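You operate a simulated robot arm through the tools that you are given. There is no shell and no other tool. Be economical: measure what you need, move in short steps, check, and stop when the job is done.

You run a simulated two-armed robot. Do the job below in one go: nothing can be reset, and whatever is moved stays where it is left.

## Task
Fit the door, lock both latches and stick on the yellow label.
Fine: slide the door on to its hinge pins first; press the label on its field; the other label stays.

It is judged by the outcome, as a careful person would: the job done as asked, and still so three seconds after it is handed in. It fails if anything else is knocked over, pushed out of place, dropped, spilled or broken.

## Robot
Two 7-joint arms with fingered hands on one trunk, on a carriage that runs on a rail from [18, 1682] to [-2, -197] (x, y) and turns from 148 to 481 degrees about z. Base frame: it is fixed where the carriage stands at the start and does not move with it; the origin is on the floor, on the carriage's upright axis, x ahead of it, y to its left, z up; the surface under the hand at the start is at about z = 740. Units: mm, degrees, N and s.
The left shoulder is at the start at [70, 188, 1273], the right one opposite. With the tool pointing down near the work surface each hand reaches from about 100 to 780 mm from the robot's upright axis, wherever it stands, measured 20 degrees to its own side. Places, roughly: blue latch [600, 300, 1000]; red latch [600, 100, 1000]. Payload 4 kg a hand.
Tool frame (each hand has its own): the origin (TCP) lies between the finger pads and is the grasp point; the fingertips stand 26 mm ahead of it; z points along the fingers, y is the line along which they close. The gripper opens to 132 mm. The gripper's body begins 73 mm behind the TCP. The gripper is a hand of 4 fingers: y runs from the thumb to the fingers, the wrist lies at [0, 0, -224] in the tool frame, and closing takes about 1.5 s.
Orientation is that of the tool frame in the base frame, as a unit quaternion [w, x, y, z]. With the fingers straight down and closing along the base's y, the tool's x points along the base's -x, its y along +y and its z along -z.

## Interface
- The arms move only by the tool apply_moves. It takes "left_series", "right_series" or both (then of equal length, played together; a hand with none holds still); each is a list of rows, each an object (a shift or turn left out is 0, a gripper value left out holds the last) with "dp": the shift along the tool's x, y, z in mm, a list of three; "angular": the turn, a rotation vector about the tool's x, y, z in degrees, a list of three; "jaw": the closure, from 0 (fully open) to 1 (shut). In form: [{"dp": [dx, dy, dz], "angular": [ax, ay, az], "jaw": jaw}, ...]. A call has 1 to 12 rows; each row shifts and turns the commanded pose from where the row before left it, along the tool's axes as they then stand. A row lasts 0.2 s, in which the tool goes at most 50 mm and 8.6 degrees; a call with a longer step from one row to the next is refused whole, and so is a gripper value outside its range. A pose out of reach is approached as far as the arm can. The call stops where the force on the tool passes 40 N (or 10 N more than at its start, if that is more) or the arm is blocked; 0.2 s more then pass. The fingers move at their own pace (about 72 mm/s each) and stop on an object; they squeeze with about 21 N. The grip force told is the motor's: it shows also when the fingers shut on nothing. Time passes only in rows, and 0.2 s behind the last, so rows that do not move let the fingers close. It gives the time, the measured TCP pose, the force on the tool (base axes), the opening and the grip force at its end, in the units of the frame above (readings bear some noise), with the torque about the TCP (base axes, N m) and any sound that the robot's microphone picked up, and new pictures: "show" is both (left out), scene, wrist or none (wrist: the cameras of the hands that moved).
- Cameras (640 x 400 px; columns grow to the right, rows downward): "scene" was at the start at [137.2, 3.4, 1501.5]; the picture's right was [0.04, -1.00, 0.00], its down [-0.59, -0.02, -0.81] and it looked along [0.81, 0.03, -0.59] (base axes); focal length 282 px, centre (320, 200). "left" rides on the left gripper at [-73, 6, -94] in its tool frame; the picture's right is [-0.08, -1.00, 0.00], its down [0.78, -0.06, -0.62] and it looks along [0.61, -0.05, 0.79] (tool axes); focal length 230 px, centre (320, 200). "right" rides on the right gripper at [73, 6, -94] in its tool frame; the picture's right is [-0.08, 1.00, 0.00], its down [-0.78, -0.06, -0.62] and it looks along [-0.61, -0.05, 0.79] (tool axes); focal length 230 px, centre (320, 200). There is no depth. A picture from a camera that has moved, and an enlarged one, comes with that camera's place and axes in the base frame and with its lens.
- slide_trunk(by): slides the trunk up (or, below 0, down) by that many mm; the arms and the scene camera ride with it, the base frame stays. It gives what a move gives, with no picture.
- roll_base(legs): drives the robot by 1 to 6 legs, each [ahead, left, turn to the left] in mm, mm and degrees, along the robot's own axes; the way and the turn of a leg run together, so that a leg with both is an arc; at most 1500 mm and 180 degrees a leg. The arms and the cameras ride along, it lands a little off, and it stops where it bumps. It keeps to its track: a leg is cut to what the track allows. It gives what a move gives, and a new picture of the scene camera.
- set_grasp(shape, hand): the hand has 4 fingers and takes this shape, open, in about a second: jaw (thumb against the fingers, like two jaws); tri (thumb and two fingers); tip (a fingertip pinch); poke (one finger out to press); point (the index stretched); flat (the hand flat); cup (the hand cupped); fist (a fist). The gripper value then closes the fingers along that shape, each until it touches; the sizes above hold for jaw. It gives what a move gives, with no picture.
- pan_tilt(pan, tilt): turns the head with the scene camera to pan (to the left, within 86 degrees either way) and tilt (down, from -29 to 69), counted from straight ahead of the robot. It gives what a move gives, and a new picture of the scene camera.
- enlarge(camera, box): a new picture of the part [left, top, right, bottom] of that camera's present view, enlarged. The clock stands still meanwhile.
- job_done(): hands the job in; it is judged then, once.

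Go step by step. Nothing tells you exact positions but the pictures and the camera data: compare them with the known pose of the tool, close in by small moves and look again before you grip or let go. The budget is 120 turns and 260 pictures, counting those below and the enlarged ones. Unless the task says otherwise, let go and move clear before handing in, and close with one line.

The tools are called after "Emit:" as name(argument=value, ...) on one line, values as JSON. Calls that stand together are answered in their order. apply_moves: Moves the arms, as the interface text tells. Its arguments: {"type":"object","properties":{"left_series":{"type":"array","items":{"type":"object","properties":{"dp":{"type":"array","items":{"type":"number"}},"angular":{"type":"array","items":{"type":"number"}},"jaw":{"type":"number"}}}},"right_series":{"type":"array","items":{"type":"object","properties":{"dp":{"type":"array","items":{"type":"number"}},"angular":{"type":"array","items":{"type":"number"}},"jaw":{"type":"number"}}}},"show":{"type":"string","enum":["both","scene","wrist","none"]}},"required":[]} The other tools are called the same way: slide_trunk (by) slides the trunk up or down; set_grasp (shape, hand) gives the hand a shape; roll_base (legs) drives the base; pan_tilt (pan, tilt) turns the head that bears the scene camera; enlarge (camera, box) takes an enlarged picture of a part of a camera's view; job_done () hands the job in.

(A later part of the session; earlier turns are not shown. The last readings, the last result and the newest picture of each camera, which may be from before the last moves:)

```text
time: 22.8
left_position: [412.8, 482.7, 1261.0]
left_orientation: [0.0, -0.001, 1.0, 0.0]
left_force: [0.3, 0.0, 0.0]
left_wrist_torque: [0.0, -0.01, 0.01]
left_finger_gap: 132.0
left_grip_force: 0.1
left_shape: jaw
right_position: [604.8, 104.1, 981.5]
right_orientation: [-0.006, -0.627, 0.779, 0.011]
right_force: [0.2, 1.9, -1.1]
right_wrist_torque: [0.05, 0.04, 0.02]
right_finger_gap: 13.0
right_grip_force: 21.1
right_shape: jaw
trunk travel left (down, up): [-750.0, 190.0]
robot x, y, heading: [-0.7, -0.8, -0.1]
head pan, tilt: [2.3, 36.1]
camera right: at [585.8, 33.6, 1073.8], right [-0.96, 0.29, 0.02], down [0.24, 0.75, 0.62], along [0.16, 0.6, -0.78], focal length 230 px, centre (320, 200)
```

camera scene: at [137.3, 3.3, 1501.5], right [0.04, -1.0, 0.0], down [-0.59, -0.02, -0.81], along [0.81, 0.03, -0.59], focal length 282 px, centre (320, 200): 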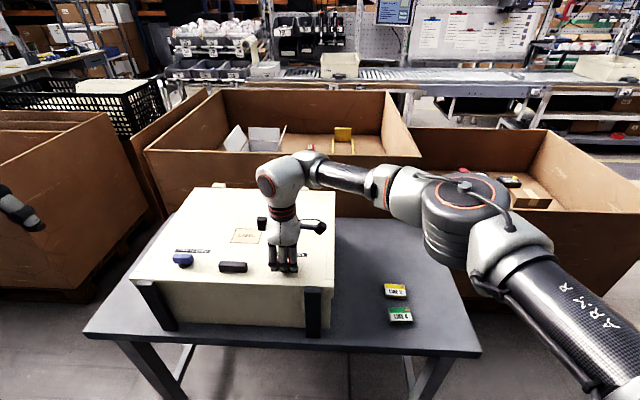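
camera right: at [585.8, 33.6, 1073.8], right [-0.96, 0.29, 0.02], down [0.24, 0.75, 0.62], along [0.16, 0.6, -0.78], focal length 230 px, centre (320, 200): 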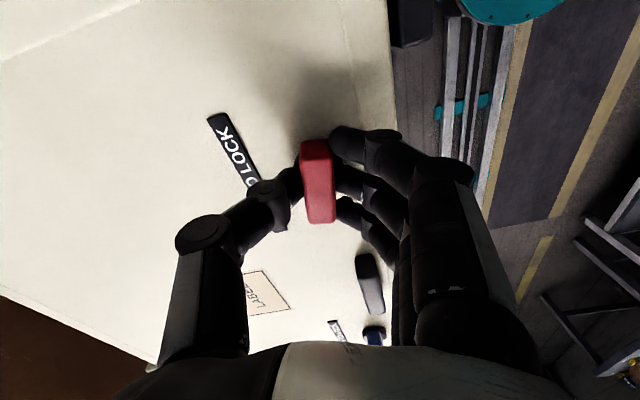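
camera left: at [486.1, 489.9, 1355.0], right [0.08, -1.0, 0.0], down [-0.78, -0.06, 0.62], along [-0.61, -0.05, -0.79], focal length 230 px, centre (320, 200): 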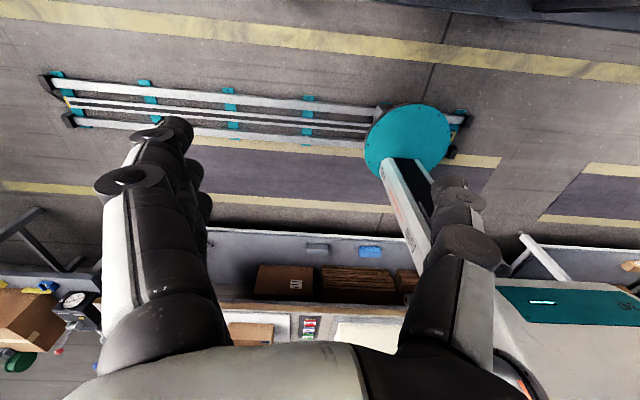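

It turns easily with the hand. I'll continue clockwise.

Emit:
apply_moves(right_series=[{"angular": [0, 0, 7]}, {"angular": [0, 0, 7]}, {"angular": [0, 0, 7]}, {"angular": [0, 0, 7]}, {"angular": [0, 0, 7]}, {"angular": [0, 0, 7]}, {"angular": [0, 0, 7]}, {"angular": [0, 0, 7]}, {"angular": [0, 0, 7]}, {"angular": [0, 0, 7]}, {"angular": [0, 0, 6]}, {}])

```text
time: 25.4
left_position: [412.7, 483.5, 1261.7]
left_orientation: [0.0, 0.0, 1.0, 0.0]
left_force: [-0.5, -0.1, -0.3]
left_wrist_torque: [0.01, -0.01, 0.01]
left_finger_gap: 131.9
left_grip_force: 0.0
left_shape: jaw
right_position: [603.4, 105.3, 981.2]
right_orientation: [-0.011, -0.015, 1.0, 0.005]
right_force: [-1.0, 8.3, -0.5]
right_wrist_torque: [0.26, -0.05, -0.01]
right_finger_gap: 12.5
right_grip_force: 21.4
right_shape: jaw
trunk travel left (down, up): [-750.0, 190.0]
robot x, y, heading: [3.2, -2.8, 0.0]
head pan, tilt: [2.3, 36.1]
camera scene: at [137.6, 5.2, 1501.5], right [0.04, -1.0, 0.0], down [-0.59, -0.02, -0.81], along [0.81, 0.03, -0.59], focal length 282 px, centre (320, 200)
camera right: at [533.1, 108.5, 1076.1], right [0.05, 1.0, 0.01], down [0.8, -0.04, 0.6], along [0.6, -0.02, -0.8], focal length 230 px, centre (320, 200)
```

scene: 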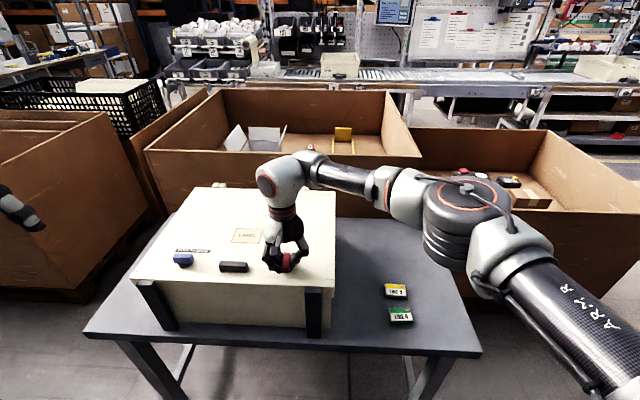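
right: 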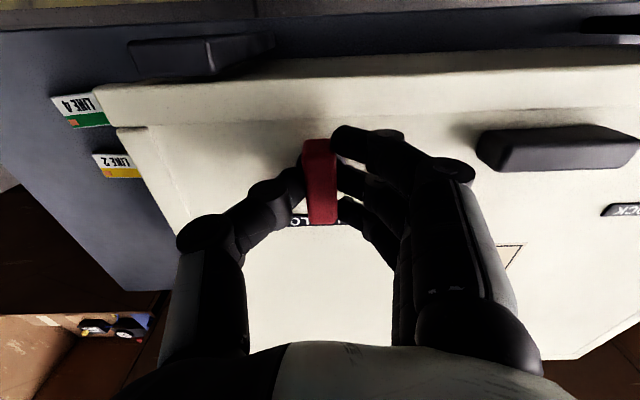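

It has turned to about 88° with no stop felt yet. I'll nudge a little further to find the end stop.

Emit:
apply_moves(right_series=[{"angular": [0, 0, 3]}, {"angular": [0, 0, 3]}, {"angular": [0, 0, 3]}, {}], show="wrist")

```text
time: 26.4
left_position: [412.8, 483.3, 1261.1]
left_orientation: [0.0, -0.001, 1.0, -0.001]
left_force: [-0.8, 0.1, 0.5]
left_wrist_torque: [0.0, -0.01, 0.01]
left_finger_gap: 131.8
left_grip_force: 0.1
left_shape: jaw
right_position: [603.8, 104.1, 981.5]
right_orientation: [-0.01, 0.064, 0.998, 0.004]
right_force: [-2.8, 6.9, 0.4]
right_wrist_torque: [0.24, -0.13, 0.42]
right_finger_gap: 12.6
right_grip_force: 21.2
right_shape: jaw
trunk travel left (down, up): [-750.0, 190.0]
robot x, y, heading: [-1.2, -0.5, -0.1]
head pan, tilt: [2.3, 36.1]
camera right: at [534.3, 119.9, 1076.1], right [0.2, 0.98, 0.0], down [0.78, -0.17, 0.6], along [0.59, -0.12, -0.8], focal length 230 px, centre (320, 200)
```

right: 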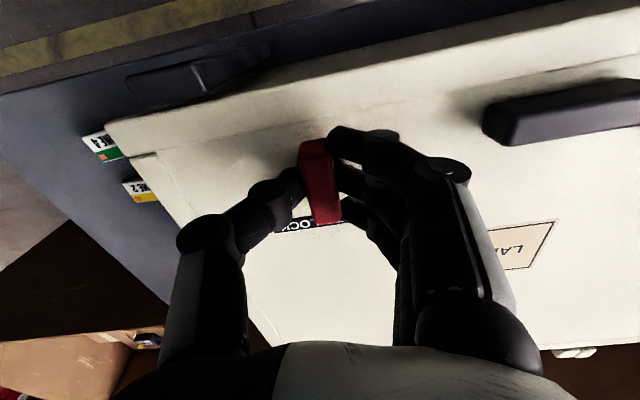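

There is a clear stop at 90° (0.42 N m), so the red latch is turned. I'll release and rise, and check that it holds.

Emit:
apply_moves(right_series=[{"angular": [0, 0, -3], "jaw": 0.5}, {}, {}, {"dp": [0, 0, -25]}, {"dp": [0, 0, -40]}, {"dp": [0, 0, -40], "angular": [0, 0, -5]}, {}])

Emit:
enlarge(camera="right", box=[200, 60, 440, 210])

```text
time: 28.0
left_position: [413.8, 482.4, 1261.2]
left_orientation: [0.0, -0.001, 1.0, 0.0]
left_force: [0.6, 0.4, -0.3]
left_wrist_torque: [0.01, 0.02, -0.01]
left_finger_gap: 132.0
left_grip_force: 0.1
left_shape: jaw
right_position: [606.2, 101.7, 1088.4]
right_orientation: [-0.012, -0.008, 1.0, 0.005]
right_force: [0.7, 0.4, 0.0]
right_wrist_torque: [0.01, -0.01, 0.03]
right_finger_gap: 65.1
right_grip_force: 0.1
right_shape: jaw
trunk travel left (down, up): [-750.0, 190.0]
robot x, y, heading: [1.0, -2.8, -0.1]
head pan, tilt: [2.3, 36.1]
camera scene: at [137.6, 3.3, 1501.5], right [0.04, -1.0, 0.0], down [-0.59, -0.02, -0.81], along [0.81, 0.03, -0.59], focal length 282 px, centre (320, 200)
camera right: at [535.5, 106.4, 1181.9], right [0.06, 1.0, 0.01], down [0.8, -0.06, 0.6], along [0.6, -0.03, -0.8], focal length 230 px, centre (320, 200)
```

scene: 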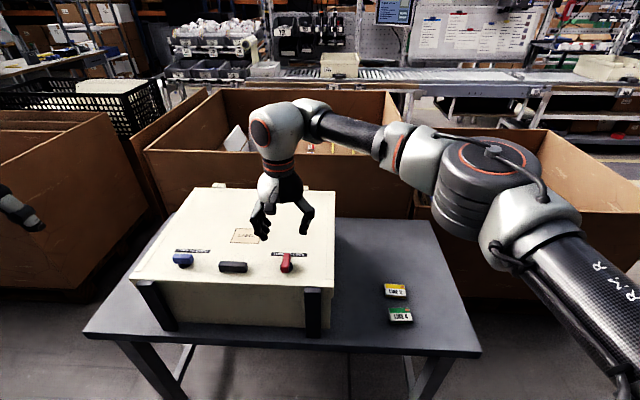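
right: 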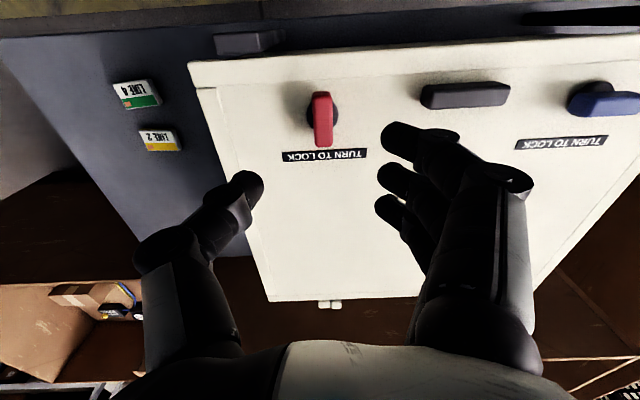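

```text
2.67 times, centred on (320, 135) of right
camera zoom: at [535.5, 106.4, 1181.9], right [0.06, 1.0, 0.01], down [0.8, -0.06, 0.6], along [0.6, -0.03, -0.8], focal length 614 px, centre (320, 373)
```

zoom: 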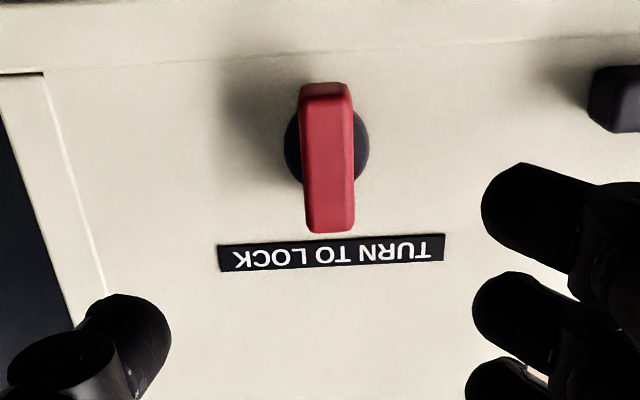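

The red latch stays turned. For blue (about (601, 360, 970)) I'll roll the base 260 mm left so the right hand can repeat the same motion, then re-turn the wrist.

Emit:
roll_base(legs=[[0, 258, 0]])

Emit:
apply_moves(right_series=[{"angular": [0, 0, -8.2]}, {"angular": [0, 0, -8.2]}, {"angular": [0, 0, -8.2]}, {"angular": [0, 0, -8.2]}, {"angular": [0, 0, -8.2]}, {"angular": [0, 0, -8.2]}, {"angular": [0, 0, -8.2]}, {"angular": [0, 0, -8.2]}, {"angular": [0, 0, -8.2]}, {"angular": [0, 0, -8.2]}, {"angular": [0, 0, -7.0]}, {}])

```text
time: 29.9
left_position: [414.0, 741.6, 1263.2]
left_orientation: [0.0, -0.002, 1.0, 0.001]
left_force: [-0.8, 0.3, 0.8]
left_wrist_torque: [0.01, 0.01, 0.0]
left_finger_gap: 132.3
left_grip_force: 0.1
left_shape: jaw
right_position: [608.1, 363.2, 1086.8]
right_orientation: [-0.01, -0.007, 1.0, 0.006]
right_force: [0.3, 0.0, 0.6]
right_wrist_torque: [0.03, 0.01, 0.0]
right_finger_gap: 65.3
right_grip_force: 0.0
right_shape: jaw
trunk travel left (down, up): [-750.0, 190.0]
robot x, y, heading: [3.2, 261.3, 0.2]
head pan, tilt: [2.3, 36.1]
camera scene: at [139.9, 261.9, 1501.6], right [0.04, -1.0, 0.0], down [-0.59, -0.02, -0.81], along [0.81, 0.03, -0.59], focal length 282 px, centre (320, 200)
```

scene: 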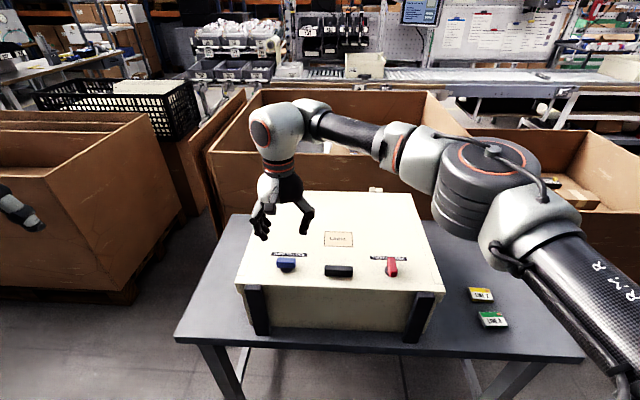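

```text
time: 32.5
left_position: [413.9, 743.0, 1261.2]
left_orientation: [0.001, -0.002, 1.0, 0.0]
left_force: [0.6, 0.5, 0.4]
left_wrist_torque: [-0.01, -0.01, -0.01]
left_finger_gap: 131.9
left_grip_force: 0.0
left_shape: jaw
right_position: [608.5, 361.6, 1088.0]
right_orientation: [-0.003, -0.706, 0.708, 0.01]
right_force: [0.5, 0.1, -0.3]
right_wrist_torque: [0.0, 0.0, 0.0]
right_finger_gap: 65.6
right_grip_force: 0.0
right_shape: jaw
trunk travel left (down, up): [-750.0, 190.0]
robot x, y, heading: [1.9, 258.6, 0.5]
head pan, tilt: [2.3, 36.1]
camera scene: at [139.9, 263.9, 1501.5], right [0.04, -1.0, 0.0], down [-0.59, -0.02, -0.81], along [0.81, 0.03, -0.59], focal length 282 px, centre (320, 200)
camera right: at [605.2, 289.8, 1179.2], right [-1.0, 0.08, 0.02], down [0.07, 0.78, 0.62], along [0.03, 0.62, -0.78], focal length 230 px, centre (320, 200)
```

scene: 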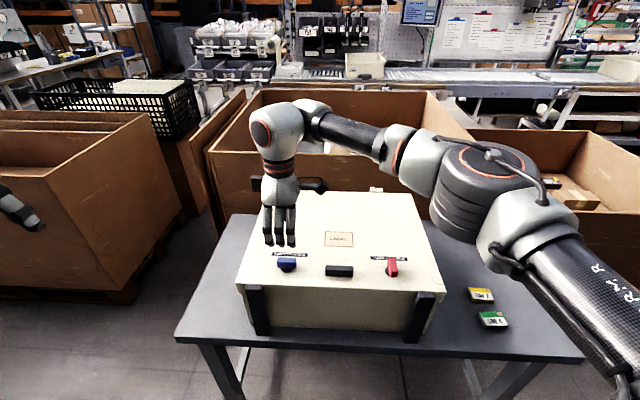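
right: 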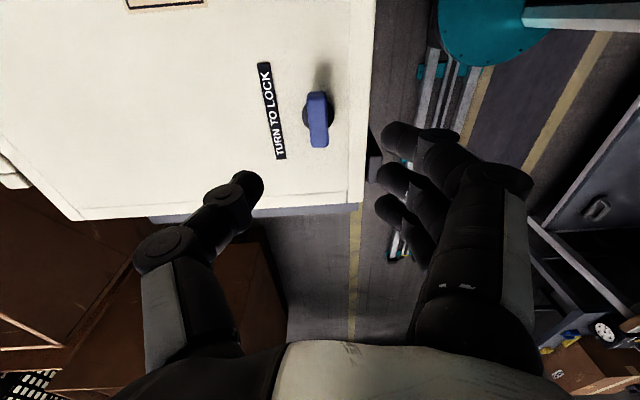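

The blue knob is nearly under the hand, at about (605, 363, 970). I'll descend most of the way and check.

Emit:
apply_moves(right_series=[{"dp": [-1.5, 3, 25], "jaw": 0.55}, {"dp": [0, 0, 25]}, {"dp": [0, 0, 25]}, {"dp": [0, 0, 12]}, {}])

Emit:
enlarge(camera="scene", box=[230, 225, 330, 305])

```text
time: 33.7
left_position: [414.4, 743.1, 1262.0]
left_orientation: [0.0, -0.002, 1.0, 0.0]
left_force: [0.2, -0.2, -0.3]
left_wrist_torque: [-0.02, -0.02, -0.04]
left_finger_gap: 131.7
left_grip_force: 0.0
left_shape: jaw
right_position: [603.0, 366.4, 998.4]
right_orientation: [-0.003, -0.706, 0.708, 0.01]
right_force: [-0.2, -0.2, -0.3]
right_wrist_torque: [-0.01, -0.01, 0.01]
right_finger_gap: 60.3
right_grip_force: 0.0
right_shape: jaw
trunk travel left (down, up): [-750.0, 190.0]
robot x, y, heading: [4.2, 261.7, 0.1]
head pan, tilt: [2.3, 36.1]
camera scene: at [139.8, 263.8, 1501.5], right [0.04, -1.0, 0.0], down [-0.59, -0.02, -0.81], along [0.81, 0.03, -0.59], focal length 282 px, centre (320, 200)
camera right: at [599.6, 292.5, 1091.4], right [-1.0, 0.08, 0.02], down [0.08, 0.78, 0.62], along [0.03, 0.62, -0.78], focal length 230 px, centre (320, 200)
```

scene: 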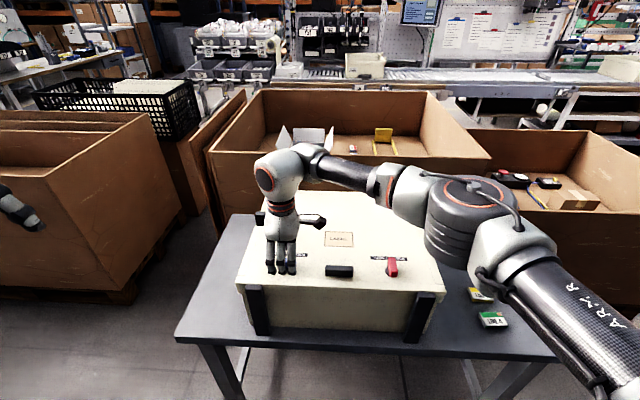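
right: 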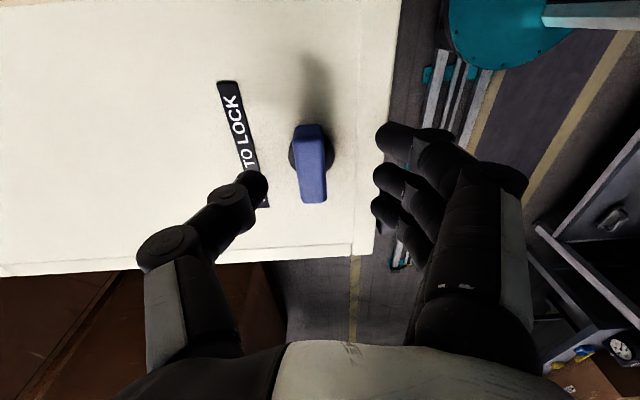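

```text
5.00 times, centred on (280, 265) of scene
camera zoom: at [139.8, 263.8, 1501.5], right [0.04, -1.0, 0.0], down [-0.59, -0.02, -0.81], along [0.81, 0.03, -0.59], focal length 1408 px, centre (520, -125)
```

zoom: 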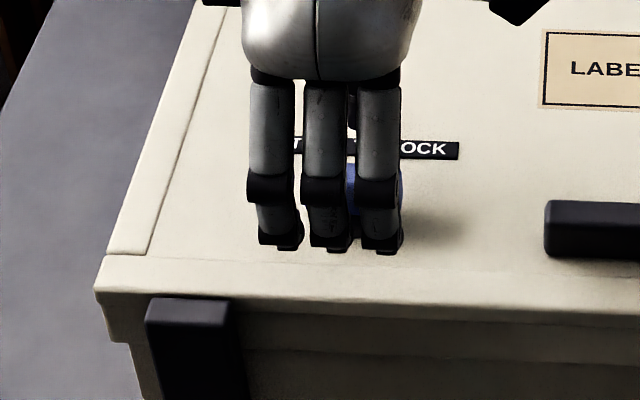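

This matches the view I had over the red knob, so I'll apply the same correction, lower and grip.

Emit:
apply_moves(right_series=[{"dp": [3, -4, 9]}, {"dp": [0, 0, 8]}, {"jaw": 1}, {}, {}, {}, {}], show="wrist")

```text
time: 35.3
left_position: [413.7, 741.6, 1261.8]
left_orientation: [-0.001, -0.002, 1.0, -0.001]
left_force: [0.4, -0.6, 0.1]
left_wrist_torque: [0.03, -0.04, 0.03]
left_finger_gap: 132.0
left_grip_force: 0.1
left_shape: jaw
right_position: [606.5, 362.7, 983.2]
right_orientation: [-0.004, -0.707, 0.707, 0.012]
right_force: [-1.2, -1.2, 0.1]
right_wrist_torque: [0.0, 0.06, -0.01]
right_finger_gap: 13.2
right_grip_force: 21.0
right_shape: jaw
trunk travel left (down, up): [-750.0, 190.0]
robot x, y, heading: [4.0, 262.5, -0.1]
head pan, tilt: [2.3, 36.1]
camera right: at [603.3, 289.4, 1075.7], right [-1.0, 0.08, 0.02], down [0.08, 0.78, 0.62], along [0.03, 0.62, -0.78], focal length 230 px, centre (320, 200)
```

right: 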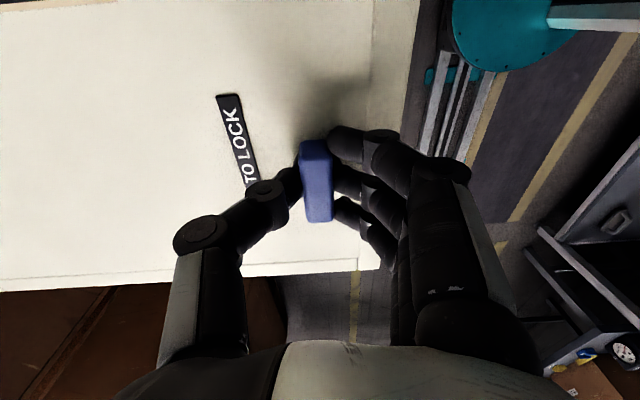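

The blue knob is gripped the same way. I'll test a small clockwise turn first.

Emit:
apply_moves(right_series=[{"angular": [0, 0, 4]}, {"angular": [0, 0, 4]}, {"angular": [0, 0, 4]}, {}], show="wrist")

```text
time: 36.3
left_position: [413.7, 741.9, 1261.3]
left_orientation: [0.001, -0.002, 1.0, 0.0]
left_force: [-0.2, 0.4, 0.3]
left_wrist_torque: [0.02, 0.02, 0.01]
left_finger_gap: 131.9
left_grip_force: 0.1
left_shape: jaw
right_position: [606.8, 363.6, 984.0]
right_orientation: [-0.006, -0.628, 0.778, 0.01]
right_force: [-6.8, -1.0, -0.6]
right_wrist_torque: [0.02, 0.16, 0.06]
right_finger_gap: 12.5
right_grip_force: 21.5
right_shape: jaw
trunk travel left (down, up): [-750.0, 190.0]
robot x, y, heading: [5.9, 262.4, -0.1]
head pan, tilt: [2.3, 36.1]
camera right: at [588.2, 292.6, 1076.4], right [-0.96, 0.29, 0.02], down [0.24, 0.75, 0.62], along [0.16, 0.6, -0.78], focal length 230 px, centre (320, 200)
```

right: 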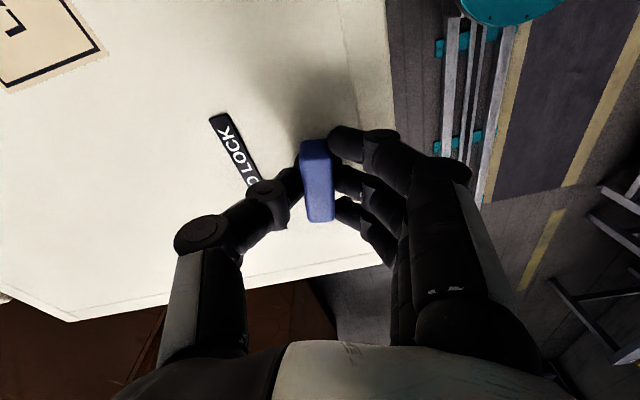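

It turns along. I'll ease the x offset slightly and continue the turn.

Emit:
apply_moves(right_series=[{"dp": [0, 2, 0], "angular": [0, 0, 7]}, {"angular": [0, 0, 7]}, {"angular": [0, 0, 7]}, {"angular": [0, 0, 7]}, {"angular": [0, 0, 7]}, {"angular": [0, 0, 7]}, {"angular": [0, 0, 7]}, {"angular": [0, 0, 7]}, {"angular": [0, 0, 7]}, {"angular": [0, 0, 7]}, {"angular": [0, 0, 6]}, {}], show="wrist")

Emit:
apply_moves(right_series=[{"angular": [0, 0, 3]}, {"angular": [0, 0, 3]}, {"angular": [0, 0, 3]}, {}], show="wrist")

```text
time: 38.9
left_position: [415.0, 745.0, 1260.2]
left_orientation: [0.0, -0.002, 1.0, -0.001]
left_force: [0.2, 0.3, -0.3]
left_wrist_torque: [0.01, 0.03, 0.02]
left_finger_gap: 132.0
left_grip_force: 0.1
left_shape: jaw
right_position: [605.2, 365.1, 982.2]
right_orientation: [-0.01, -0.015, 1.0, 0.004]
right_force: [1.6, 13.1, 3.1]
right_wrist_torque: [0.39, -0.11, 0.01]
right_finger_gap: 12.4
right_grip_force: 21.3
right_shape: jaw
trunk travel left (down, up): [-750.0, 190.0]
robot x, y, heading: [1.4, 255.1, 0.4]
head pan, tilt: [2.3, 36.1]
camera right: at [534.3, 368.4, 1077.7], right [0.05, 1.0, 0.01], down [0.8, -0.04, 0.6], along [0.6, -0.02, -0.8], focal length 230 px, centre (320, 200)
```

right: 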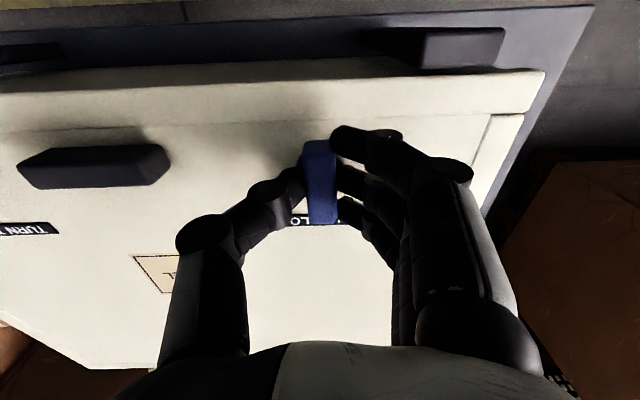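

```text
time: 39.9
left_position: [413.5, 745.0, 1261.2]
left_orientation: [0.0, -0.002, 1.0, -0.001]
left_force: [0.6, -0.3, 0.3]
left_wrist_torque: [0.02, 0.0, -0.02]
left_finger_gap: 131.7
left_grip_force: 0.1
left_shape: jaw
right_position: [605.4, 365.5, 983.7]
right_orientation: [-0.01, 0.062, 0.998, 0.002]
right_force: [-5.9, 9.9, 1.2]
right_wrist_torque: [0.32, -0.14, 0.44]
right_finger_gap: 12.6
right_grip_force: 21.3
right_shape: jaw
trunk travel left (down, up): [-750.0, 190.0]
robot x, y, heading: [4.6, 258.5, -0.1]
head pan, tilt: [2.3, 36.1]
camera right: at [535.9, 380.0, 1078.2], right [0.2, 0.98, 0.0], down [0.78, -0.16, 0.6], along [0.59, -0.12, -0.8], focal length 230 px, centre (320, 200)
```

right: 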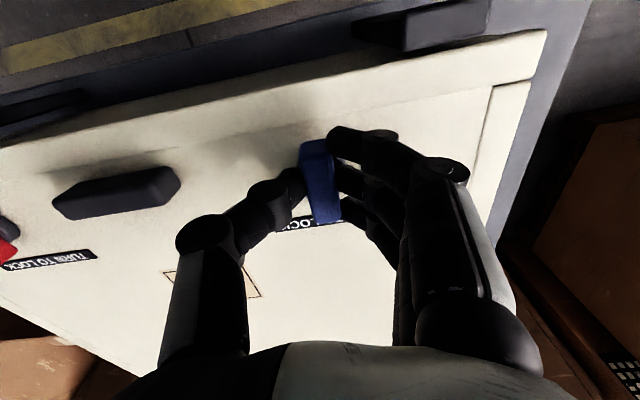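

The blue latch met the same stop at 90° (0.44 N m). I'll release, rise and check it.

Emit:
apply_moves(right_series=[{"angular": [0, 0, -3], "jaw": 0.5}, {}, {}, {"dp": [0, 0, -25]}, {"dp": [0, 0, -40]}, {"dp": [0, 0, -45], "angular": [0, 0, -4]}, {"dp": [0, 0, -45]}, {"dp": [0, 0, -45]}, {}])

Emit:
enlarge(camera="scene", box=[225, 180, 455, 325])

```text
time: 41.9
left_position: [415.6, 742.9, 1260.9]
left_orientation: [0.0, -0.002, 1.0, 0.0]
left_force: [0.0, -0.4, 0.1]
left_wrist_torque: [-0.02, 0.01, 0.0]
left_finger_gap: 132.0
left_grip_force: 0.0
left_shape: jaw
right_position: [610.6, 358.4, 1184.2]
right_orientation: [-0.01, 0.001, 1.0, 0.004]
right_force: [-1.0, -0.2, -0.2]
right_wrist_torque: [0.01, 0.02, -0.02]
right_finger_gap: 65.1
right_grip_force: 0.1
right_shape: jaw
trunk travel left (down, up): [-750.0, 190.0]
robot x, y, heading: [5.5, 264.3, -0.0]
head pan, tilt: [2.3, 36.1]
camera scene: at [140.7, 263.7, 1501.4], right [0.04, -1.0, 0.0], down [-0.59, -0.02, -0.81], along [0.81, 0.03, -0.59], focal length 282 px, centre (320, 200)
camera right: at [539.6, 364.3, 1278.5], right [0.08, 1.0, 0.01], down [0.8, -0.07, 0.6], along [0.6, -0.04, -0.8], focal length 230 px, centre (320, 200)
```

scene: 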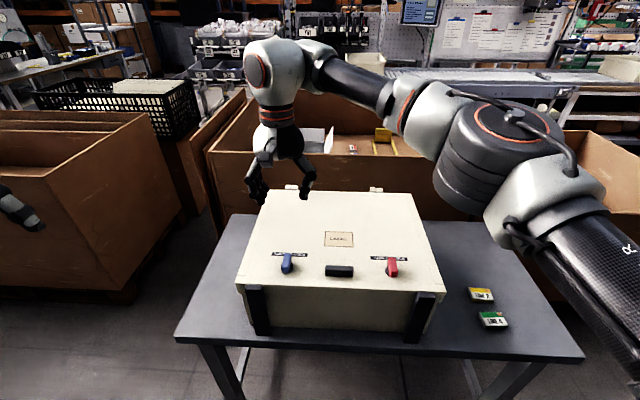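
right: 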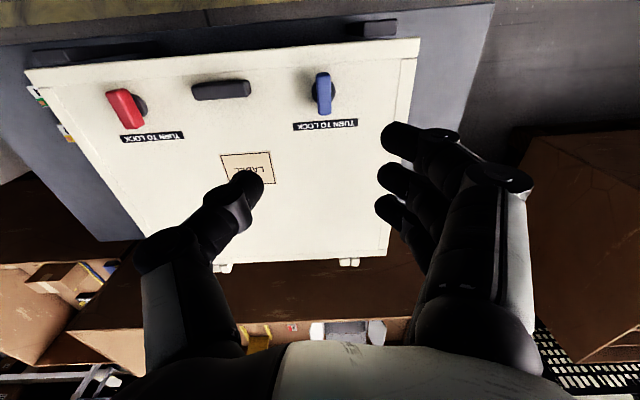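

```text
2.76 times, centred on (340, 252) of scene
camera zoom: at [140.7, 263.7, 1501.4], right [0.04, -1.0, 0.0], down [-0.59, -0.02, -0.81], along [0.81, 0.03, -0.59], focal length 777 px, centre (265, 55)
```

zoom: 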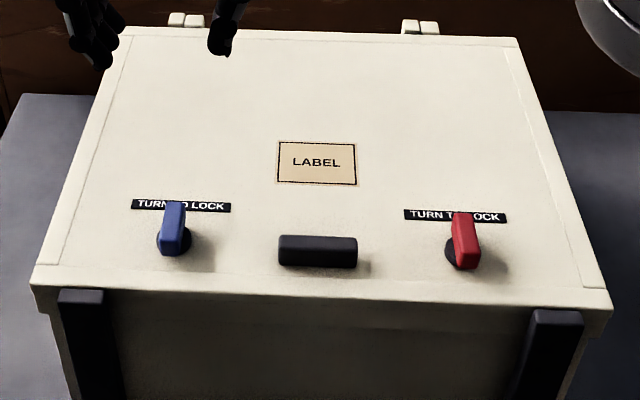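

Both latches are turned and the hinges are closed up. Next is the yellow label at about (697, −212, 745), so I'll roll back right and bring the right hand over it.

Emit:
roll_base(legs=[[0, -285, 0]])

Emit:
apply_moves(right_series=[{"dp": [0, -45, 0], "jaw": 0.2}, {"dp": [0, -45, 0]}, {"dp": [0, -45, 0]}, {"dp": [0, -45, 0]}, {"dp": [0, -45, 0]}, {"dp": [-20, -45, 0]}, {"dp": [-40, -15, 0]}, {"dp": [0, 0, 40]}, {"dp": [0, 0, 40]}, {"dp": [0, 0, 40]}, {}])

```text
time: 43.9
left_position: [410.0, 459.8, 1261.7]
left_orientation: [0.0, -0.003, 1.0, -0.001]
left_force: [-1.7, -0.2, 0.1]
left_wrist_torque: [-0.01, 0.01, 0.0]
left_finger_gap: 131.9
left_grip_force: 0.0
left_shape: jaw
right_position: [606.0, 75.4, 1183.5]
right_orientation: [-0.009, 0.001, 1.0, 0.005]
right_force: [-0.3, -0.3, -0.8]
right_wrist_torque: [-0.05, 0.03, -0.01]
right_finger_gap: 65.2
right_grip_force: 0.1
right_shape: jaw
trunk travel left (down, up): [-750.0, 190.0]
robot x, y, heading: [3.0, -28.1, 0.2]
head pan, tilt: [2.3, 36.1]
camera scene: at [136.9, -20.4, 1501.5], right [0.04, -1.0, 0.0], down [-0.59, -0.03, -0.81], along [0.81, 0.03, -0.59], focal length 282 px, centre (320, 200)
```

scene: 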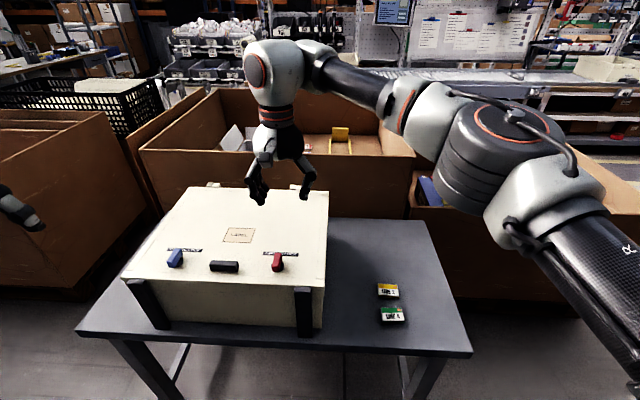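

```text
time: 46.3
left_position: [409.2, 457.2, 1261.1]
left_orientation: [0.0, -0.003, 1.0, 0.0]
left_force: [-1.6, -0.2, 0.1]
left_wrist_torque: [0.01, 0.01, -0.02]
left_finger_gap: 132.1
left_grip_force: 0.0
left_shape: jaw
right_position: [664.0, -210.7, 1062.8]
right_orientation: [-0.009, 0.0, 1.0, 0.005]
right_force: [0.3, 0.1, 0.9]
right_wrist_torque: [0.01, -0.03, 0.01]
right_finger_gap: 105.4
right_grip_force: 0.0
right_shape: jaw
trunk travel left (down, up): [-750.0, 190.0]
robot x, y, heading: [-1.0, -26.1, 0.2]
head pan, tilt: [2.3, 36.1]
camera scene: at [136.1, -22.3, 1501.6], right [0.04, -1.0, 0.0], down [-0.59, -0.03, -0.81], along [0.81, 0.04, -0.59], focal length 282 px, centre (320, 200)
camera right: at [593.7, -206.1, 1157.2], right [0.08, 1.0, 0.01], down [0.8, -0.07, 0.6], along [0.6, -0.04, -0.8], focal length 230 px, centre (320, 200)
```

scene: 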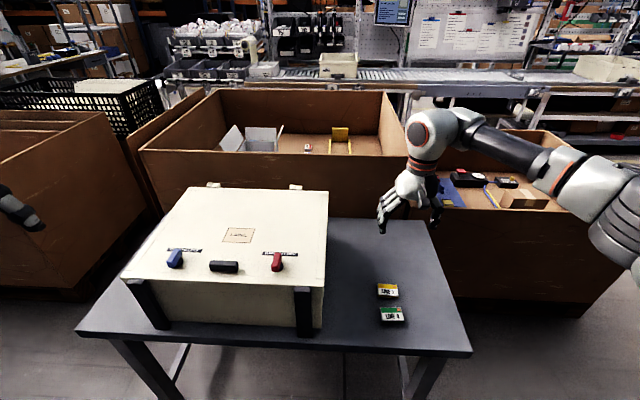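
right: 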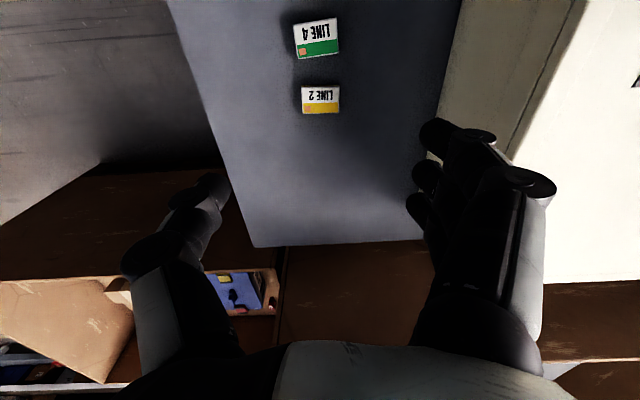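

The yellow label is near (692, −210). I'll level the hand, centre over it and lower to z≈850 for a closer look.

Emit:
apply_moves(right_series=[{"dp": [-28, 1, 0], "angular": [0.57, -1.03, 0]}, {"dp": [0, 0, 45]}, {"dp": [0, 0, 45]}, {"dp": [0, 0, 45]}, {"dp": [0, 0, 45]}, {"dp": [0, 0, 32]}, {}])

Emit:
enlarge(camera="right", box=[240, 60, 400, 160])

Emit:
enlarge(camera="scene", box=[348, 260, 428, 330])

```text
time: 47.9
left_position: [410.0, 457.2, 1260.6]
left_orientation: [-0.001, -0.003, 1.0, 0.0]
left_force: [0.1, 0.0, -0.4]
left_wrist_torque: [-0.03, 0.03, 0.02]
left_finger_gap: 131.8
left_grip_force: 0.0
left_shape: jaw
right_position: [690.7, -207.0, 850.1]
right_orientation: [0.0, 0.0, 1.0, 0.0]
right_force: [-0.5, 0.4, 0.1]
right_wrist_torque: [0.0, 0.01, 0.01]
right_finger_gap: 105.7
right_grip_force: 0.0
right_shape: jaw
trunk travel left (down, up): [-750.0, 190.0]
robot x, y, heading: [3.4, -28.8, 0.6]
head pan, tilt: [2.3, 36.1]
camera scene: at [136.5, -22.3, 1501.6], right [0.04, -1.0, 0.0], down [-0.59, -0.03, -0.81], along [0.81, 0.04, -0.59], focal length 282 px, centre (320, 200)
camera right: at [618.5, -200.5, 942.8], right [0.08, 1.0, 0.0], down [0.79, -0.06, 0.62], along [0.61, -0.05, -0.79], focal length 230 px, centre (320, 200)
```

scene: 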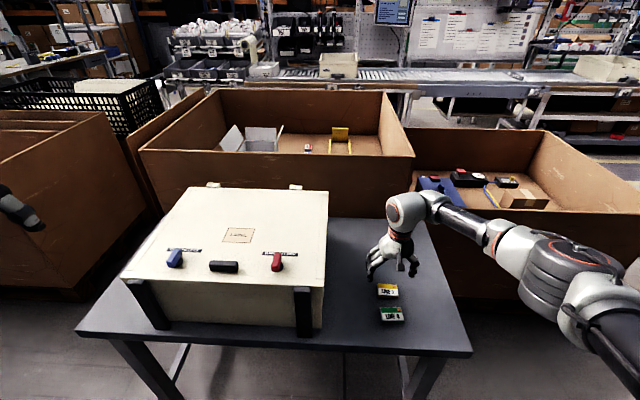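
right: 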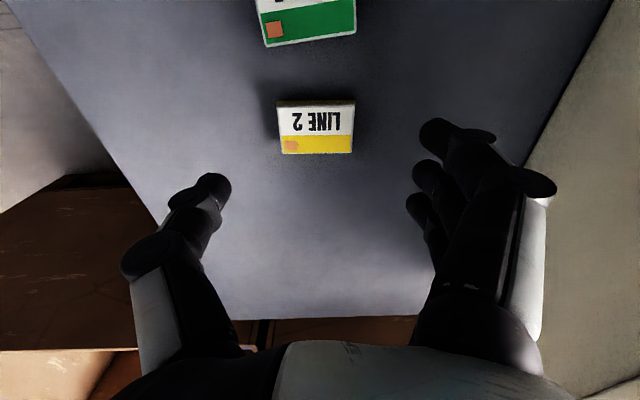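

```text
4.00 times, centred on (320, 110) of right
camera zoom: at [618.5, -200.5, 942.8], right [0.08, 1.0, 0.0], down [0.79, -0.06, 0.62], along [0.61, -0.05, -0.79], focal length 920 px, centre (320, 560)
```

zoom: 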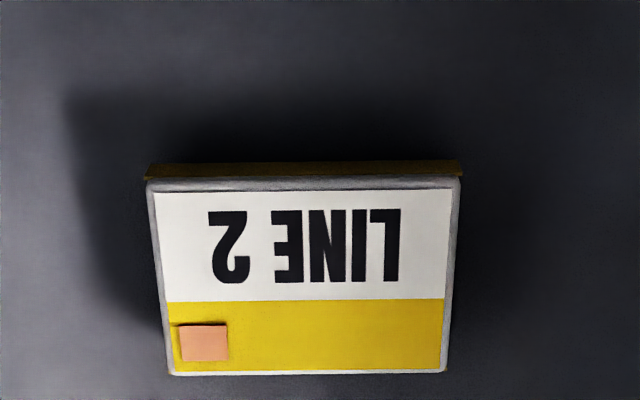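

```text
5.71 times, centred on (388, 295) of scene
camera zoom: at [136.5, -22.3, 1501.6], right [0.04, -1.0, 0.0], down [-0.59, -0.03, -0.81], along [0.81, 0.04, -0.59], focal length 1609 px, centre (-69, -343)
```

zoom: 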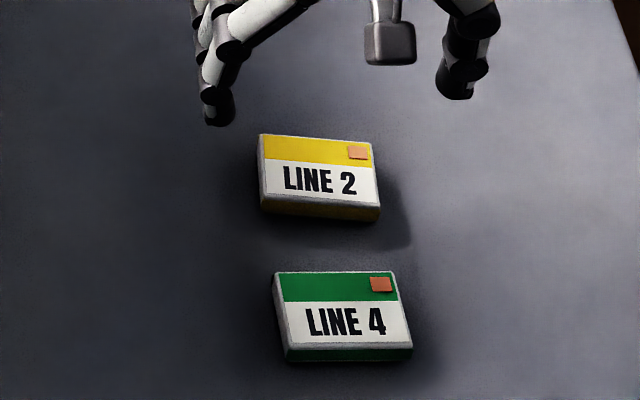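

The label is about 61×41×12 mm, centred at (690, −209.5) and yawed roughly 4°. I'll align to it, lower until the fingertips are just above the table and grip its short ends.

Emit:
apply_moves(right_series=[{"dp": [0, -2.5, 0], "angular": [0, 0, 4.3]}, {"dp": [0, 0, 30]}, {"dp": [0, 0, 30]}, {"dp": [0, 0, 12], "jaw": 0.35}, {"dp": [0, 0, 6]}, {"dp": [0, 0, 3]}, {}])

Emit:
enlarge(camera="scene", box=[348, 240, 428, 310])

```text
time: 49.5
left_position: [409.9, 457.7, 1260.6]
left_orientation: [0.0, -0.003, 1.0, 0.0]
left_force: [-0.5, 0.5, 0.6]
left_wrist_torque: [0.03, 0.0, 0.03]
left_finger_gap: 131.7
left_grip_force: 0.0
left_shape: jaw
right_position: [689.5, -210.8, 767.7]
right_orientation: [-0.001, 0.037, 0.999, 0.0]
right_force: [0.0, -0.1, 1.8]
right_wrist_torque: [0.13, -0.02, 0.02]
right_finger_gap: 86.4
right_grip_force: 0.1
right_shape: jaw
trunk travel left (down, up): [-750.0, 190.0]
robot x, y, heading: [0.6, -23.4, 0.2]
head pan, tilt: [2.3, 36.1]
camera scene: at [136.7, -22.5, 1501.6], right [0.04, -1.0, 0.0], down [-0.59, -0.03, -0.81], along [0.81, 0.04, -0.59], focal length 282 px, centre (320, 200)
camera right: at [618.5, -198.3, 859.9], right [0.15, 0.99, 0.0], down [0.78, -0.12, 0.62], along [0.61, -0.09, -0.79], focal length 230 px, centre (320, 200)
```

scene: 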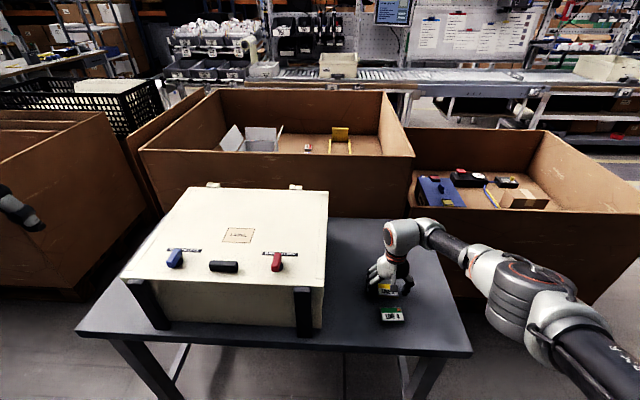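
right: 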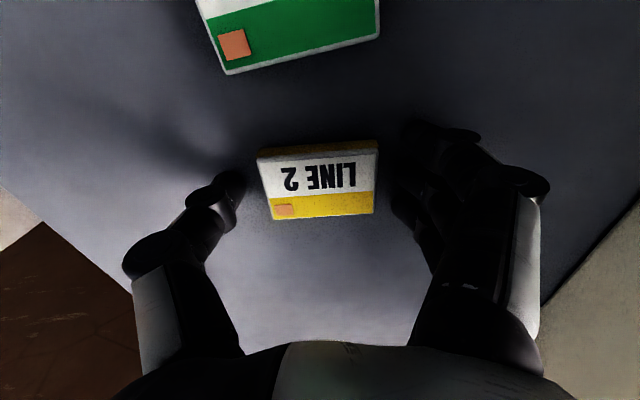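

```text
5.71 times, centred on (388, 275) of scene
camera zoom: at [136.7, -22.5, 1501.6], right [0.04, -1.0, 0.0], down [-0.59, -0.03, -0.81], along [0.81, 0.04, -0.59], focal length 1609 px, centre (-69, -229)
```

zoom: 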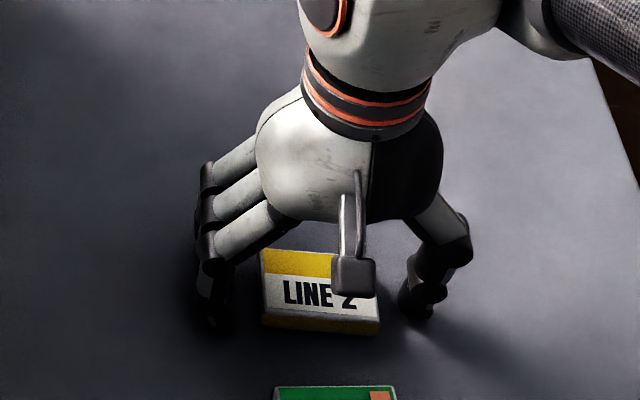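

The label sits centred between the fingers, just clear of the table. Closing now.

Emit:
apply_moves(right_series=[{"jaw": 1}, {}, {}, {}, {}, {}], show="wrist")

```text
time: 50.9
left_position: [408.5, 457.7, 1260.7]
left_orientation: [0.0, -0.003, 1.0, -0.001]
left_force: [0.7, -0.5, 0.3]
left_wrist_torque: [-0.03, -0.03, 0.02]
left_finger_gap: 131.8
left_grip_force: 0.0
left_shape: jaw
right_position: [689.5, -209.5, 766.6]
right_orientation: [-0.001, 0.038, 0.999, 0.0]
right_force: [-0.4, 1.4, 3.0]
right_wrist_torque: [0.16, -0.04, -0.02]
right_finger_gap: 53.3
right_grip_force: 21.3
right_shape: jaw
trunk travel left (down, up): [-750.0, 190.0]
robot x, y, heading: [1.5, -25.1, 0.1]
head pan, tilt: [2.3, 36.1]
camera right: at [618.3, -198.2, 860.1], right [0.15, 0.99, 0.0], down [0.78, -0.12, 0.62], along [0.61, -0.09, -0.79], focal length 230 px, centre (320, 200)
```

right: 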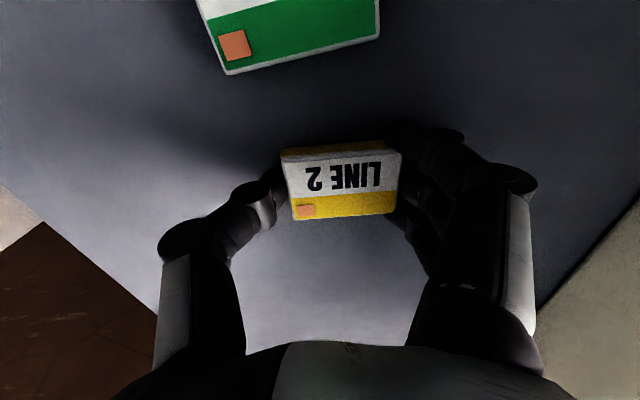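

Gripped (53 mm). I'll lift it slowly and check the hold.

Emit:
apply_moves(right_series=[{"dp": [0, 0, -10]}, {"dp": [0, 0, -20]}, {"dp": [0, 0, -30]}, {"dp": [0, 0, -40]}, {"dp": [0, 0, -45]}, {"dp": [0, 0, -45]}, {"dp": [0, 0, -45]}, {"dp": [0, 0, -45]}, {"dp": [0, 0, -45]}, {}])

Emit:
enlarge(camera="right", box=[240, 120, 440, 245])

Emit:
enlarge(camera="scene", box=[360, 170, 460, 240])

```text
time: 53.1
left_position: [410.1, 457.6, 1261.1]
left_orientation: [-0.001, -0.002, 1.0, 0.001]
left_force: [0.0, -0.4, -0.2]
left_wrist_torque: [0.01, 0.01, 0.0]
left_finger_gap: 131.9
left_grip_force: 0.0
left_shape: jaw
right_position: [688.7, -209.1, 1093.3]
right_orientation: [-0.001, 0.038, 0.999, -0.001]
right_force: [0.7, 0.7, -0.3]
right_wrist_torque: [-0.01, 0.02, -0.04]
right_finger_gap: 52.3
right_grip_force: 21.1
right_shape: jaw
trunk travel left (down, up): [-750.0, 190.0]
robot x, y, heading: [-1.0, -25.6, 0.3]
head pan, tilt: [2.3, 36.1]
camera scene: at [137.5, -22.7, 1501.5], right [0.04, -1.0, 0.0], down [-0.59, -0.03, -0.81], along [0.81, 0.04, -0.59], focal length 282 px, centre (320, 200)
camera right: at [616.7, -198.0, 1186.5], right [0.15, 0.99, 0.0], down [0.78, -0.12, 0.61], along [0.61, -0.09, -0.79], focal length 230 px, centre (320, 200)
```

scene: 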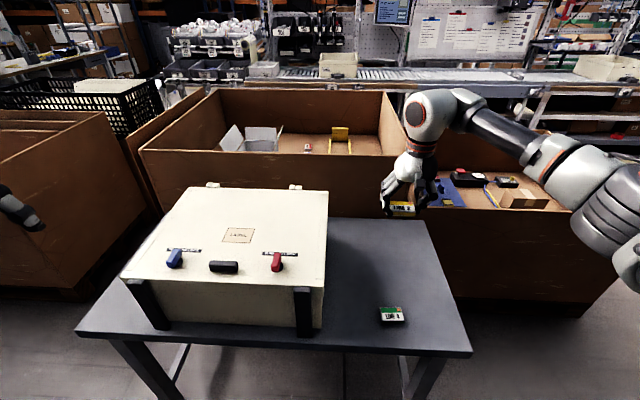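
right: 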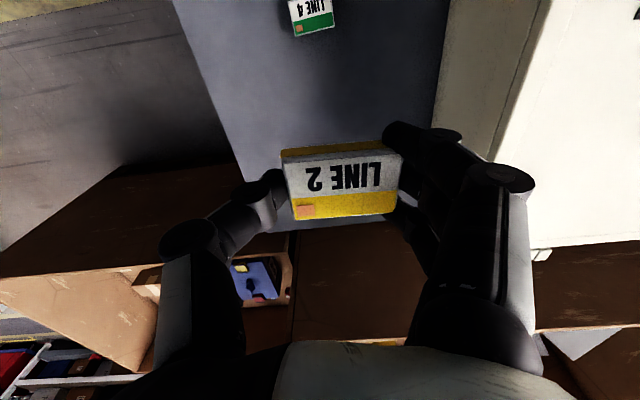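

```text
3.20 times, centred on (340, 182) of right
camera zoom: at [616.7, -198.0, 1186.5], right [0.15, 0.99, 0.0], down [0.78, -0.12, 0.61], along [0.61, -0.09, -0.79], focal length 736 px, centre (256, 256)
```

zoom: 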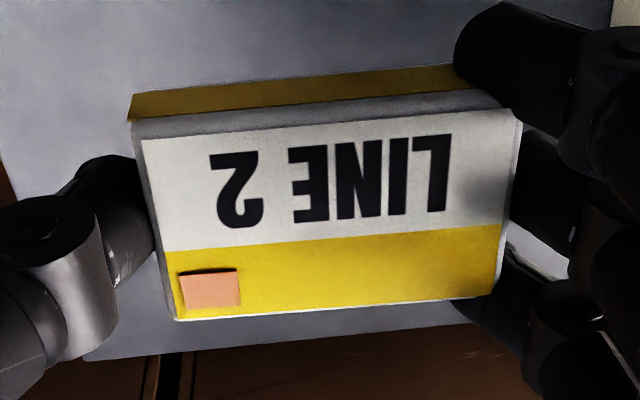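

```text
5.71 times, centred on (410, 205) of scene
camera zoom: at [137.5, -22.7, 1501.5], right [0.04, -1.0, 0.0], down [-0.59, -0.03, -0.81], along [0.81, 0.04, -0.59], focal length 1609 px, centre (-194, 171)
```

zoom: 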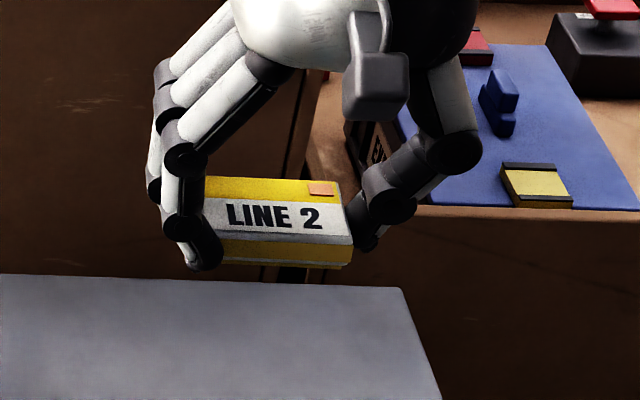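

The label is held level, with its centre about +4 mm in x and +12 mm in y from the TCP. I'll roll the base left to bring it over the field at about (714, 232).

Emit:
roll_base(legs=[[0, 430, 0]])

Emit:
enlarge(camera="right", box=[200, 80, 440, 230])

Emit:
enlarge(camera="scene", box=[320, 180, 480, 280])

```text
time: 55.7
left_position: [412.4, 887.0, 1262.6]
left_orientation: [0.0, -0.006, 1.0, -0.001]
left_force: [-0.1, 1.0, -0.4]
left_wrist_torque: [0.04, 0.02, 0.0]
left_finger_gap: 131.6
left_grip_force: 0.0
left_shape: jaw
right_position: [693.6, 221.5, 1091.9]
right_orientation: [-0.001, 0.036, 0.999, 0.0]
right_force: [-0.4, -0.8, -0.8]
right_wrist_torque: [0.01, 0.0, 0.01]
right_finger_gap: 52.6
right_grip_force: 20.8
right_shape: jaw
trunk travel left (down, up): [-750.0, 190.0]
robot x, y, heading: [5.3, 406.5, 0.5]
head pan, tilt: [2.3, 36.1]
camera scene: at [141.5, 405.5, 1501.5], right [0.05, -1.0, 0.0], down [-0.59, -0.03, -0.81], along [0.81, 0.04, -0.59], focal length 282 px, centre (320, 200)
```

scene: 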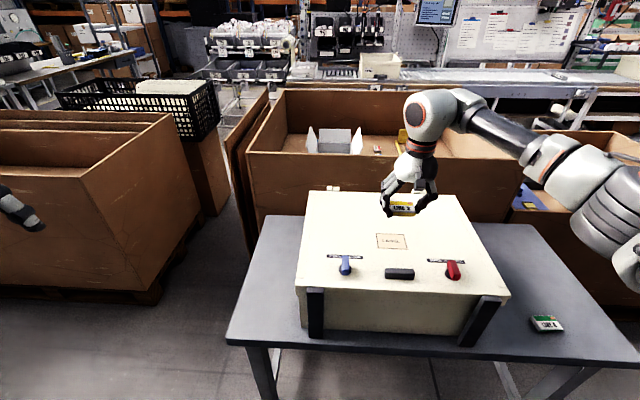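

```text
2.67 times, centred on (320, 155) of right
camera zoom: at [621.8, 232.7, 1186.1], right [0.15, 0.99, 0.0], down [0.78, -0.12, 0.61], along [0.61, -0.09, -0.79], focal length 614 px, centre (320, 320)
```

zoom: 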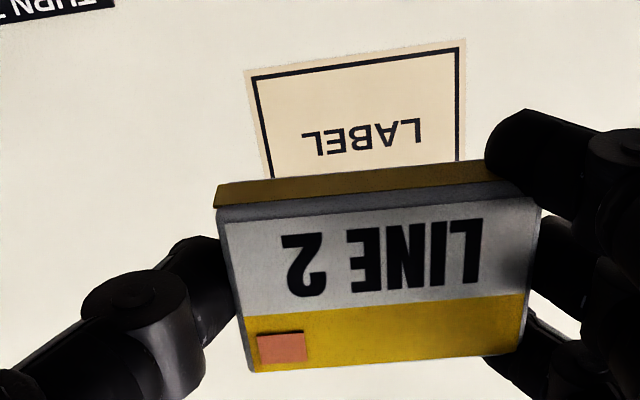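

```text
4.00 times, centred on (400, 230) of scene
camera zoom: at [141.5, 405.5, 1501.5], right [0.05, -1.0, 0.0], down [-0.59, -0.03, -0.81], along [0.81, 0.04, -0.59], focal length 1126 px, centre (0, 80)
```

zoom: 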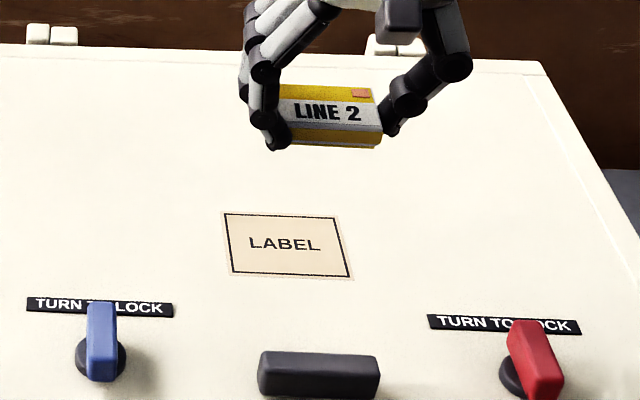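

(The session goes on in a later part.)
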